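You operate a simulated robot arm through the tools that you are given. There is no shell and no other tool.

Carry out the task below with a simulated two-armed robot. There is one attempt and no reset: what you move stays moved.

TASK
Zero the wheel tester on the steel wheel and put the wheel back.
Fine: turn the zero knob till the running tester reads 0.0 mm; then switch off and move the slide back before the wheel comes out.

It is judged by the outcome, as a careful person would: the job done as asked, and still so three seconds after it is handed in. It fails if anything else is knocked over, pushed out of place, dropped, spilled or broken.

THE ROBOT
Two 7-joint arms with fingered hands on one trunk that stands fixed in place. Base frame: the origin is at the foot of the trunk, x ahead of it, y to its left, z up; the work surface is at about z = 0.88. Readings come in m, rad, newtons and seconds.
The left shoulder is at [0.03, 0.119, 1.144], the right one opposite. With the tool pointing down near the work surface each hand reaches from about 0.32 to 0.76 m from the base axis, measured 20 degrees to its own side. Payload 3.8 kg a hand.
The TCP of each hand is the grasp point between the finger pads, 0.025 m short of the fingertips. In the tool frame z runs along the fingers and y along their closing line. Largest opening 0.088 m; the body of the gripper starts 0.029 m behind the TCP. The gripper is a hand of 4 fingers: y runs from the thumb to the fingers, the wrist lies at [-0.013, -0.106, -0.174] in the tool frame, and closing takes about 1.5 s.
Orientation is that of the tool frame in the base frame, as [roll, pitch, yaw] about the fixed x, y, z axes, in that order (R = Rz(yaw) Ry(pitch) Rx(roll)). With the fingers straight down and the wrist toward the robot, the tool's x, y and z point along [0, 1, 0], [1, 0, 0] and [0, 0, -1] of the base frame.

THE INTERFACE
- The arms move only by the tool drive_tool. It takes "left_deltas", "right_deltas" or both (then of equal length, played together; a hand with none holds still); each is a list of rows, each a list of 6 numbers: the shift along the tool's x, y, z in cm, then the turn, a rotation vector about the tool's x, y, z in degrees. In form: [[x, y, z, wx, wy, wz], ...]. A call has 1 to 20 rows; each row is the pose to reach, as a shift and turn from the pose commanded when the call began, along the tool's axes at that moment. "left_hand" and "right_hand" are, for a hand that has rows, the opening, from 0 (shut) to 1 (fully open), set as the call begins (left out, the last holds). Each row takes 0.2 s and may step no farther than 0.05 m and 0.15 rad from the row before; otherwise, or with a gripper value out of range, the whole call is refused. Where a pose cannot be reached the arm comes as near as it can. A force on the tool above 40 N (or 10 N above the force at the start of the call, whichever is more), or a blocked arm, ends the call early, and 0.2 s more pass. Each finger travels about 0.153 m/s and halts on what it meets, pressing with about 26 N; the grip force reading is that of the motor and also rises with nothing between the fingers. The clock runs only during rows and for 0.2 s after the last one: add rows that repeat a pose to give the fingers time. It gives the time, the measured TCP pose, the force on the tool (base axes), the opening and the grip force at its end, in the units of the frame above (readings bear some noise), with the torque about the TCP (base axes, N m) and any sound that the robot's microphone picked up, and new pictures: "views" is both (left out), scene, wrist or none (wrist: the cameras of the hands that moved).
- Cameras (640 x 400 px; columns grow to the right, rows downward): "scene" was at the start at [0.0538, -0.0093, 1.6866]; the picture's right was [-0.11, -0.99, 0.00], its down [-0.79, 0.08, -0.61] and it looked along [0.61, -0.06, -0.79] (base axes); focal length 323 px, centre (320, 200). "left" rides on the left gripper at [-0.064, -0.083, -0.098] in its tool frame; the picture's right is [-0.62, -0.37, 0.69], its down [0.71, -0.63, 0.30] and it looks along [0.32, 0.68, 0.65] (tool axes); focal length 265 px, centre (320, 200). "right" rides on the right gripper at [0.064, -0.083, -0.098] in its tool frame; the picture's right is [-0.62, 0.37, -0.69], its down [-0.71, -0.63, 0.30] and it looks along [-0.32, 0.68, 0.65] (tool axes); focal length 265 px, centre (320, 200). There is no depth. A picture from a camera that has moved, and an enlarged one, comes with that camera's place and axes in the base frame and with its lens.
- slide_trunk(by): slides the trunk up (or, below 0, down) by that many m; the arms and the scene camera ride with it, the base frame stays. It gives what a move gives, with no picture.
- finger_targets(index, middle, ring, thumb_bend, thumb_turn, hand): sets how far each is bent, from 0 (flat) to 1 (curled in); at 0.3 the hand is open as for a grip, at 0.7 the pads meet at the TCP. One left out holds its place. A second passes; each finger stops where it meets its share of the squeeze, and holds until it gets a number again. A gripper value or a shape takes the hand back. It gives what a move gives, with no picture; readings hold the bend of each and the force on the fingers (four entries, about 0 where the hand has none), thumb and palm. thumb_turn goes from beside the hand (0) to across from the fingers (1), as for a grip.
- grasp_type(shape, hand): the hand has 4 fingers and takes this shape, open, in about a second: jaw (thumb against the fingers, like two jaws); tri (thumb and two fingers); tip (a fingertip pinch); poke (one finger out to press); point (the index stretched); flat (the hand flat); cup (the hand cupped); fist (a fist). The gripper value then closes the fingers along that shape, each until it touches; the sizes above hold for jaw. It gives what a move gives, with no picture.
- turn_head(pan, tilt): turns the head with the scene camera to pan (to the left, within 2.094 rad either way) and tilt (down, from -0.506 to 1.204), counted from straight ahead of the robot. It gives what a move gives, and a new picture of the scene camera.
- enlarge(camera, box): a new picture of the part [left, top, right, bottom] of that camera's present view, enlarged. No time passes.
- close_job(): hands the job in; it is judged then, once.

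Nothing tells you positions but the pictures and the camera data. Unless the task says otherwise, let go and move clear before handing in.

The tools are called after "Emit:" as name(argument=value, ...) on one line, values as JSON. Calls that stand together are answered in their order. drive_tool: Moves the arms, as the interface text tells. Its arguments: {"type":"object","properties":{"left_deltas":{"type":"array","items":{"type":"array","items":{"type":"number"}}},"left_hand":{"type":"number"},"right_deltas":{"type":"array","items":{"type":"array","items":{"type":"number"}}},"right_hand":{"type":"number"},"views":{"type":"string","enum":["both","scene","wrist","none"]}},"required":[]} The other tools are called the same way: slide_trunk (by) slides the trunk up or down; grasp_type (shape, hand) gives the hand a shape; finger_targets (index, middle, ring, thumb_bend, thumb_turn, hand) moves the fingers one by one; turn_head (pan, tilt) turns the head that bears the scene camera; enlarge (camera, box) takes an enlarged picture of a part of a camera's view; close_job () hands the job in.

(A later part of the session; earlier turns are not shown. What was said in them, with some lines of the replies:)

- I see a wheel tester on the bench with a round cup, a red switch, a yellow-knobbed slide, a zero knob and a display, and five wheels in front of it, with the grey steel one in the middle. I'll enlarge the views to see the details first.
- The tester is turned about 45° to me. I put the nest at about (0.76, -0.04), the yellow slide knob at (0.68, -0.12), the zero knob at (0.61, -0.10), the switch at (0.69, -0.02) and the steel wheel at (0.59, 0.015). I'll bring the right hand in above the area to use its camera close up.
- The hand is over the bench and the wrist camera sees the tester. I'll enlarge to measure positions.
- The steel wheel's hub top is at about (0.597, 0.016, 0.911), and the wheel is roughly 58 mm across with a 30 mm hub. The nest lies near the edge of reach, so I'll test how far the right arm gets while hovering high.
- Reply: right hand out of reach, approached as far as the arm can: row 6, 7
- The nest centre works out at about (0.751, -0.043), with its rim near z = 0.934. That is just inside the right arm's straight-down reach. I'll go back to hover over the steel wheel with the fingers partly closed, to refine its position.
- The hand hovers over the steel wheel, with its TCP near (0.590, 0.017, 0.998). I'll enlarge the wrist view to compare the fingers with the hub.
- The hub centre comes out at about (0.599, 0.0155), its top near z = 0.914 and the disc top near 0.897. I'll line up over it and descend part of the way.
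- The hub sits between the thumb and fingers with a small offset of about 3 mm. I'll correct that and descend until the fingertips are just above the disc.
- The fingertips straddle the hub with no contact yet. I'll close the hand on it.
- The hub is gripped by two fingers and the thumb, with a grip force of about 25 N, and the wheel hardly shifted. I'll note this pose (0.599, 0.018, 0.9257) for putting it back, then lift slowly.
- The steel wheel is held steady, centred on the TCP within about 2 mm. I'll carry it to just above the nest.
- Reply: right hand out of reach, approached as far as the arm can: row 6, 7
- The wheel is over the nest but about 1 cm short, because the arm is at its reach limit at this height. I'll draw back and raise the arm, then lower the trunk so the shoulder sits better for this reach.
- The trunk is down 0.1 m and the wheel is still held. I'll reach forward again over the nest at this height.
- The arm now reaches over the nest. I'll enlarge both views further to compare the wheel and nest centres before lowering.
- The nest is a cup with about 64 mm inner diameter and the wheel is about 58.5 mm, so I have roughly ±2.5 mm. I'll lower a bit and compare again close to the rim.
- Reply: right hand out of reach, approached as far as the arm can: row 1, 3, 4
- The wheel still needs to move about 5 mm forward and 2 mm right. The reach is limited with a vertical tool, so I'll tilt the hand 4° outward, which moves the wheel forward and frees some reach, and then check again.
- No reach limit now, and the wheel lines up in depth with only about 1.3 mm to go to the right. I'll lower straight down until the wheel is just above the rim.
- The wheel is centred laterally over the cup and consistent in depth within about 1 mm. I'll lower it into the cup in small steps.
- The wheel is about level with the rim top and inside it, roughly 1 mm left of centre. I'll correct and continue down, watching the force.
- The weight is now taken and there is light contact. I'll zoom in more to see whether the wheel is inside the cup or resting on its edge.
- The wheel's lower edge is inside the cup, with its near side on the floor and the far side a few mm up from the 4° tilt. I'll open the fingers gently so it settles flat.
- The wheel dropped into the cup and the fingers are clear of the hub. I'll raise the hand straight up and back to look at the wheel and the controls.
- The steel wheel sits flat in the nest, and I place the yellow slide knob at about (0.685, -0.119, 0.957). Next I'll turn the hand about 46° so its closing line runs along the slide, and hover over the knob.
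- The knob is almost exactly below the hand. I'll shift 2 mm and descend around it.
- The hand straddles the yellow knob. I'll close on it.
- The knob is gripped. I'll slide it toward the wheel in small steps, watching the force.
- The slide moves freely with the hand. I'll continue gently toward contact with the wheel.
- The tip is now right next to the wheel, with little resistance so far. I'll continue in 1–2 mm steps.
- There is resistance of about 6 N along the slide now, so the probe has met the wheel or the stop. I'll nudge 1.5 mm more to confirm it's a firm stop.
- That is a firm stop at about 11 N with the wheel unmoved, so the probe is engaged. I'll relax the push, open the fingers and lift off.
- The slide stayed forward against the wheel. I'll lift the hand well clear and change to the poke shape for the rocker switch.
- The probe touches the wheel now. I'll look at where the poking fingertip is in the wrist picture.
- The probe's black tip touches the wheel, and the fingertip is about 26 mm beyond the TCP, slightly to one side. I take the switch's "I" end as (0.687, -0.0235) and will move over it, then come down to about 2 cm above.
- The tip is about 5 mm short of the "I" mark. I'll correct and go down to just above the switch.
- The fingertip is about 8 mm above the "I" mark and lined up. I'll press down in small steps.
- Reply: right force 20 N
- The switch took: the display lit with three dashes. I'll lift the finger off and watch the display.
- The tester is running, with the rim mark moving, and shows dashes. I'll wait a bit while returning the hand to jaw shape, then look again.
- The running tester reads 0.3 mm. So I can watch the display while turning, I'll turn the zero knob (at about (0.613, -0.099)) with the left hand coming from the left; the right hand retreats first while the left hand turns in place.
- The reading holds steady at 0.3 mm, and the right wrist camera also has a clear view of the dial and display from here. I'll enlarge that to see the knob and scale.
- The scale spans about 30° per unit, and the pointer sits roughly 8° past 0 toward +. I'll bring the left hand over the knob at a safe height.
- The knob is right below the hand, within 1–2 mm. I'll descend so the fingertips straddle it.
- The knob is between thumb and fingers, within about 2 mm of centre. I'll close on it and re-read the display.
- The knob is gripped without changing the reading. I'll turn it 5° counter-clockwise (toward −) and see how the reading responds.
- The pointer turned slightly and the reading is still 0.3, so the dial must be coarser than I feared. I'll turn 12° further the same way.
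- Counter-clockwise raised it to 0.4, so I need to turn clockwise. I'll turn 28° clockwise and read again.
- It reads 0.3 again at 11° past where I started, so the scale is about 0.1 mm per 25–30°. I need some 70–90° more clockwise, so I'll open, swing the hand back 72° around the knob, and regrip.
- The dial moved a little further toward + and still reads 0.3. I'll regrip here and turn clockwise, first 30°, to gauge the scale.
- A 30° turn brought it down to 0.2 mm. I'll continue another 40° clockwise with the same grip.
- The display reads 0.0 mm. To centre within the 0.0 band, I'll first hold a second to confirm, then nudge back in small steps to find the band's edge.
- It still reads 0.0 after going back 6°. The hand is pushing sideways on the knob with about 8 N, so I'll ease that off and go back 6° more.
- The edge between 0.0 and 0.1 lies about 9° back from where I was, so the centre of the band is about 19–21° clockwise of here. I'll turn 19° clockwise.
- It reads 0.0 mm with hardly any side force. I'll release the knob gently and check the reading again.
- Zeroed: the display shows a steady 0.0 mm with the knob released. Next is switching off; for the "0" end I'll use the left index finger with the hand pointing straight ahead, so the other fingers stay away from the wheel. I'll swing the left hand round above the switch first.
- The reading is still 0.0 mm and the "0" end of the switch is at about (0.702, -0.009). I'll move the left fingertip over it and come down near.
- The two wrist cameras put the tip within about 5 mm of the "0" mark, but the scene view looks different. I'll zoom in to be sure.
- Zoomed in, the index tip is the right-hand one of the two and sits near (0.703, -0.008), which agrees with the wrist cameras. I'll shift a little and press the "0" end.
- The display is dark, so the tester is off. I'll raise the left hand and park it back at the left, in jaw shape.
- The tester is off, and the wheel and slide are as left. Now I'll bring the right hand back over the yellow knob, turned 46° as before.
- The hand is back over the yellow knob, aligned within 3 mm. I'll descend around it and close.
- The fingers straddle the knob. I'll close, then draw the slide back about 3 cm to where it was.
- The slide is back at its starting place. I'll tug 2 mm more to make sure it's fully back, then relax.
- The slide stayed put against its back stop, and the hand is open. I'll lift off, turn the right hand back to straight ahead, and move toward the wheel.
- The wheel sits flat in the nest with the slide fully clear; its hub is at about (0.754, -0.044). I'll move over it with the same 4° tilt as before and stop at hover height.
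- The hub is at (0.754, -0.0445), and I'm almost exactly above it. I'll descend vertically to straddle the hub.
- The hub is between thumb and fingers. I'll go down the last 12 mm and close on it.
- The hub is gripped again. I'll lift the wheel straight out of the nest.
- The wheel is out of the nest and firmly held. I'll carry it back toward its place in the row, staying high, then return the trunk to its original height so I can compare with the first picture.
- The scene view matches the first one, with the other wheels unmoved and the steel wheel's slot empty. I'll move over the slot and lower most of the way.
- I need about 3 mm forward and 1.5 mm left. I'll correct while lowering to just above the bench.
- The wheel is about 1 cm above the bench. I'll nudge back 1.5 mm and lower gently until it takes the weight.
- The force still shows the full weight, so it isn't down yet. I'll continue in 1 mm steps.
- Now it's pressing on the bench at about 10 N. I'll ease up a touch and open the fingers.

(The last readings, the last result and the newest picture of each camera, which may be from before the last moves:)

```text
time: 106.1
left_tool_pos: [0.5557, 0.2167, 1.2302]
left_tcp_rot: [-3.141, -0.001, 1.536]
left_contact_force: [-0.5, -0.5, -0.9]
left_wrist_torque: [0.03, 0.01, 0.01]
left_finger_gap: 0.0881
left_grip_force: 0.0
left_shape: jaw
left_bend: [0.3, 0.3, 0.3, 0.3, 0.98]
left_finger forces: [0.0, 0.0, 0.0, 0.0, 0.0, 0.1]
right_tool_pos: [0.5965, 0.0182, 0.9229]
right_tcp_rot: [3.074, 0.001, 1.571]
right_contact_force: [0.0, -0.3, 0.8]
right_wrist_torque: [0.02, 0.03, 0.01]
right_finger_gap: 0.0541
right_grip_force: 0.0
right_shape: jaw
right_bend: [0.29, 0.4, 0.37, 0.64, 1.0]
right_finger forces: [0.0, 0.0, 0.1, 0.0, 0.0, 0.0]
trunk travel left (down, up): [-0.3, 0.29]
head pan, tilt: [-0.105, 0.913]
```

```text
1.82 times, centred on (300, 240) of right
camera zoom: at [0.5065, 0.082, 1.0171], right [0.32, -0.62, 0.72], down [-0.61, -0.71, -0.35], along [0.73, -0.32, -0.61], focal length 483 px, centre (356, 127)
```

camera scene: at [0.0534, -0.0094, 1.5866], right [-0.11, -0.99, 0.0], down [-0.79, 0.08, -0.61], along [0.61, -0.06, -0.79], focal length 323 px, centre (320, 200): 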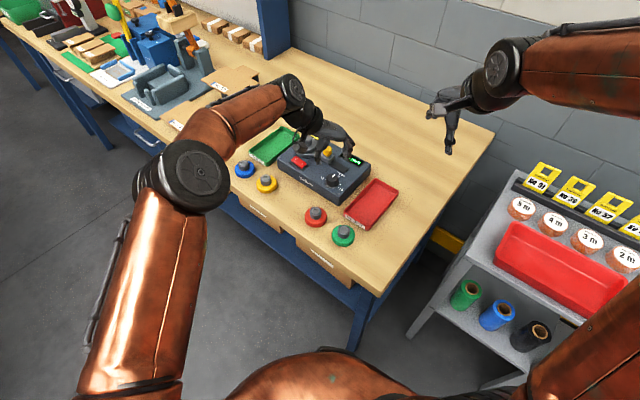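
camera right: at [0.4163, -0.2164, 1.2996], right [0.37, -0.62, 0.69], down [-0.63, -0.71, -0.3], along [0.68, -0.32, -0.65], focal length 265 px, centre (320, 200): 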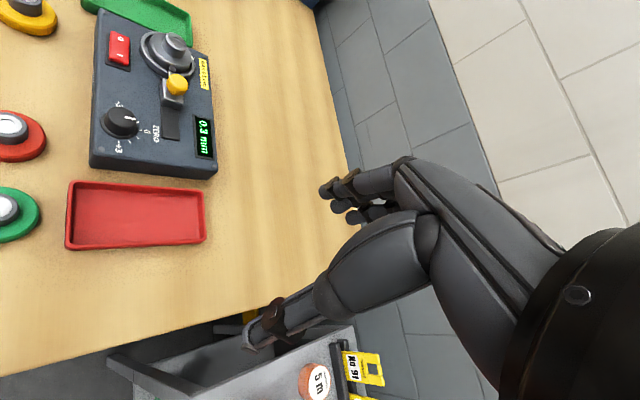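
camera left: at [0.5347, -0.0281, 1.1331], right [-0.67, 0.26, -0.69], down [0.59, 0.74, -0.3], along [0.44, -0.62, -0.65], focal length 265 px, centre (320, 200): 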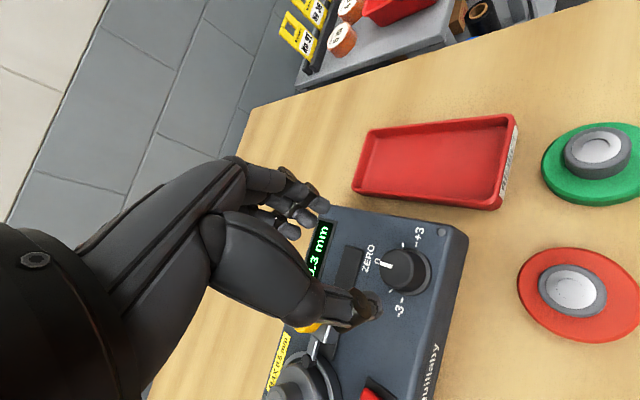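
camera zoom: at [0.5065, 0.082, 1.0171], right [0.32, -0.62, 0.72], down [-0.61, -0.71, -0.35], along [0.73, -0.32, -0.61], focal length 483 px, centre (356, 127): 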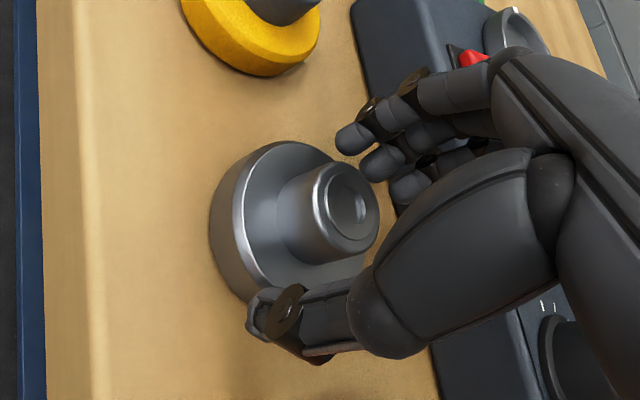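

The wheel is standing free on the bench. I'll raise the hand straight up and retreat to the right.

Emit:
drive_tool(right_deltas=[[0, 0.04, -0.5, 0, 0, 0], [0, 0.12, -1.7, 0, 0, 0], [0, 0.25, -3.5, 0, 0, 0], [0, 0.5, -7, 0, 0, 0], [0, 0.8, -11, 2, 0, 0], [-2, 0.8, -15, 4, 0, 0], [-6, 0, -18, 4, 0, 0], [-10, -1, -20, 4, 0, 0], [-14, -2, -22, 4, 0, 0], [-18, -4, -23, 4, 0, 0], [-22, -5, -23.5, 4, 0, 0], [-24, -5.5, -24, 4, 0, 0]], right_hand=0.62, views="both")

Emit:
enlarge(camera="scene", box=[220, 130, 420, 280])

```text
refused: row 7 steps farther than a row can; nothing moved
```

```text
2.67 times, centred on (320, 205) of scene
camera zoom: at [0.054, -0.0091, 1.6866], right [-0.11, -0.99, 0.0], down [-0.79, 0.08, -0.61], along [0.61, -0.06, -0.79], focal length 861 px, centre (320, 187)
```

zoom: 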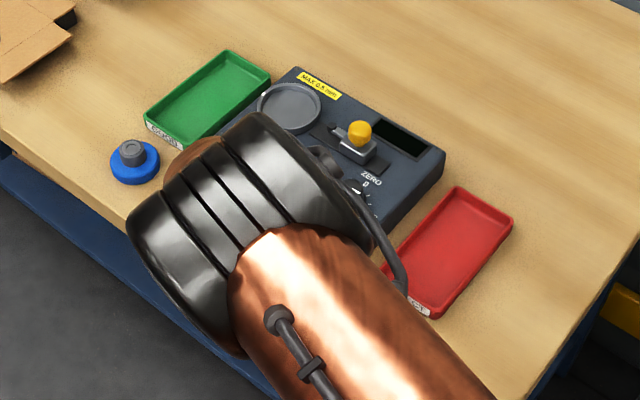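

The call was refused because one step was too long, and nothing moved. I'll repeat the retreat with smaller steps.

Emit:
drive_tool(right_deltas=[[0, 0.04, -0.5, 0, 0, 0], [0, 0.12, -1.7, 0, 0, 0], [0, 0.25, -3.5, 0, 0, 0], [0, 0.45, -6.5, 0, 0, 0], [0, 0.7, -10, 1, 0, 0], [-1.5, 0.8, -13, 2, 0, 0], [-4.5, 0.5, -15.5, 3, 0, 0], [-8, 0, -17.5, 4, 0, 0], [-11.5, -0.8, -19, 4, 0, 0], [-15, -1.6, -20.5, 4, 0, 0], [-18.5, -2.8, -21.5, 4, 0, 0], [-22, -4, -22.5, 4, 0, 0], [-24, -5, -23, 4, 0, 0]], right_hand=0.62, views="both")

Emit:
enlarge(camera="scene", box=[220, 130, 420, 280])

```text
time: 108.9
left_tool_pos: [0.5548, 0.2168, 1.2307]
left_tcp_rot: [3.141, 0.0, 1.537]
left_contact_force: [0.2, -0.3, -1.0]
left_wrist_torque: [-0.04, -0.01, 0.02]
left_finger_gap: 0.0879
left_grip_force: 0.1
left_shape: jaw
left_bend: [0.3, 0.3, 0.3, 0.3, 0.98]
left_finger forces: [0.1, 0.0, 0.1, 0.0, 0.0, 0.0]
right_tool_pos: [0.5301, -0.2232, 1.1512]
right_tcp_rot: [-3.141, 0.0, 1.571]
right_contact_force: [0.2, 0.2, -0.1]
right_wrist_torque: [-0.01, 0.02, 0.01]
right_finger_gap: 0.0539
right_grip_force: 0.1
right_shape: jaw
right_bend: [0.29, 0.4, 0.36, 0.64, 1.0]
right_finger forces: [0.1, 0.0, 0.1, 0.1, 0.0, 0.0]
trunk travel left (down, up): [-0.3, 0.29]
head pan, tilt: [-0.105, 0.913]
camera scene: at [0.0534, -0.0097, 1.6866], right [-0.11, -0.99, 0.0], down [-0.79, 0.08, -0.61], along [0.61, -0.06, -0.79], focal length 323 px, centre (320, 200)
camera right: at [0.4463, -0.1587, 1.2495], right [0.37, -0.62, 0.69], down [-0.63, -0.71, -0.3], along [0.68, -0.32, -0.65], focal length 265 px, centre (320, 200)
```

scene: 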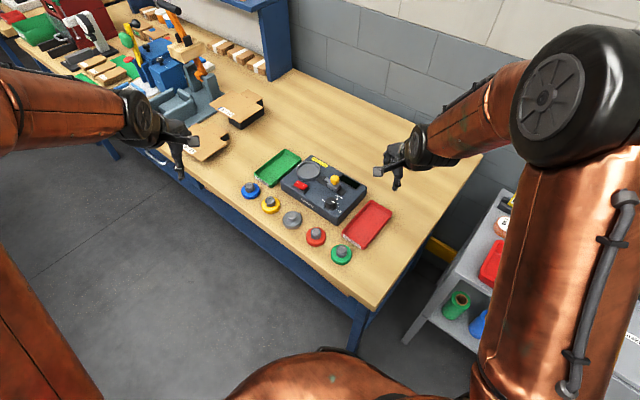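
right: 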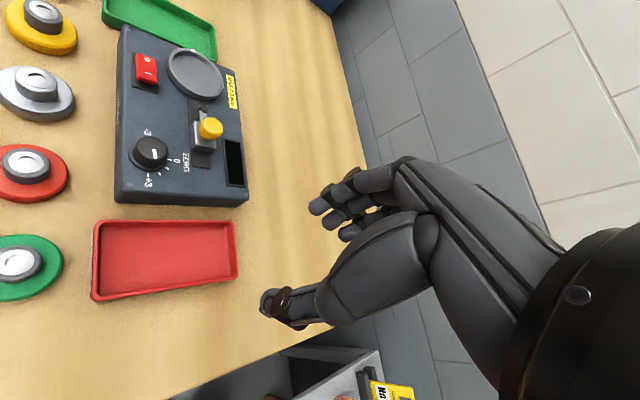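

```text
2.67 times, centred on (320, 205) of scene
camera zoom: at [0.0534, -0.0097, 1.6866], right [-0.11, -0.99, 0.0], down [-0.79, 0.08, -0.61], along [0.61, -0.06, -0.79], focal length 861 px, centre (320, 187)
```

zoom: 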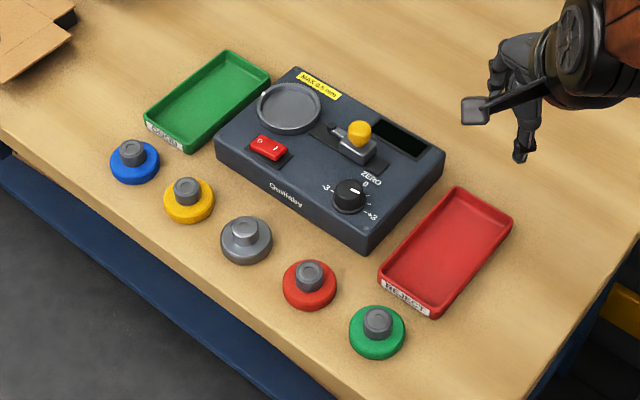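

The steel wheel is back in its place, within about 1 mm of the first picture, and everything else looks unmoved. I'll take a final close look at the tester and wheel.

Emit:
enlarge(camera="scene", box=[275, 150, 375, 230])

Emit:
enlarge(camera="right", box=[0, 20, 260, 320])

Emit:
enlarge(camera="right", box=[100, 110, 250, 210])

```text
5.00 times, centred on (325, 190) of scene
camera zoom: at [0.0534, -0.0097, 1.6866], right [-0.11, -0.99, 0.0], down [-0.79, 0.08, -0.61], along [0.61, -0.06, -0.79], focal length 1615 px, centre (295, 250)
```

zoom: 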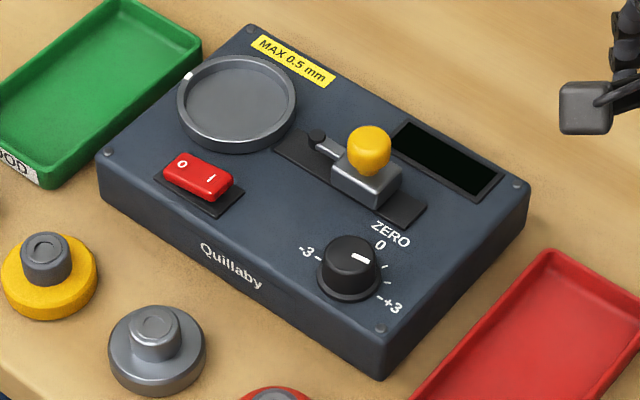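

```text
1.33 times, centred on (130, 170) of right
camera zoom: at [0.4463, -0.1587, 1.2495], right [0.37, -0.62, 0.69], down [-0.63, -0.71, -0.3], along [0.68, -0.32, -0.65], focal length 354 px, centre (573, 240)
```

zoom: 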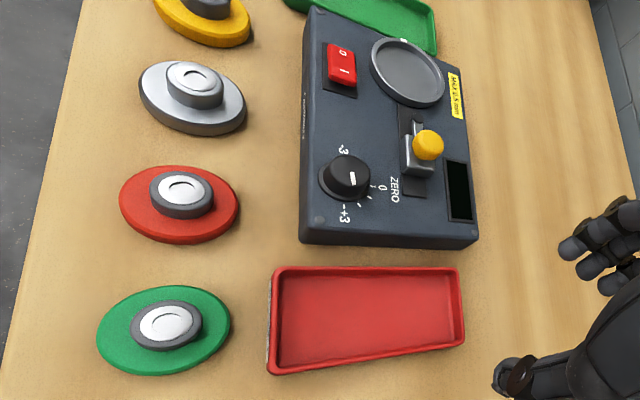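

```text
4.00 times, centred on (175, 160) of right
camera zoom: at [0.4463, -0.1587, 1.2495], right [0.37, -0.62, 0.69], down [-0.63, -0.71, -0.3], along [0.68, -0.32, -0.65], focal length 1062 px, centre (900, 360)
```

zoom: 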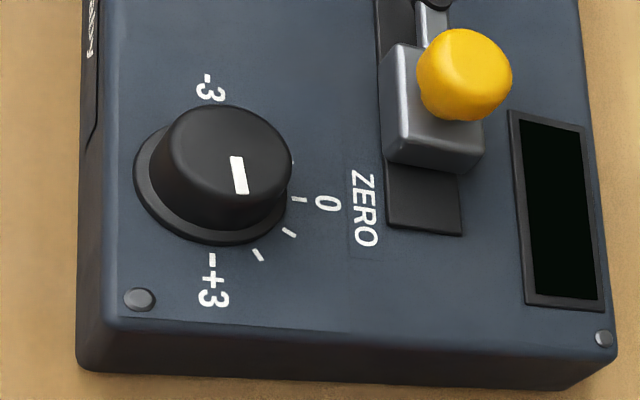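

The tester is zeroed and switched off, with the slide fully back. The steel wheel stands in its place in the row, the other items are where they were, and both hands are clear. I'm handing in the job.

Emit:
close_job()

```text
The job is handed in.
```

The wheel tester is zeroed on the steel wheel and the wheel is back in its place in the row; I've handed the job in.

- **Zeroing:** With the steel wheel in the nest and the slide forward against it, the running tester first read 0.3 mm. I turned the zero knob clockwise to near the +3 end of its scale. It then read a steady 0.0 mm, and still did after I let go of the knob.
- **Shutting down:** I switched the tester off first, and the display went dark. Then I moved the slide back to its stop before taking the wheel out.
- **Wheel:** By comparison with the first picture, it stands within about 1 mm of where it started.

In the final pictures the other wheels, both trays and the tester had not visibly moved, and both hands were clear.
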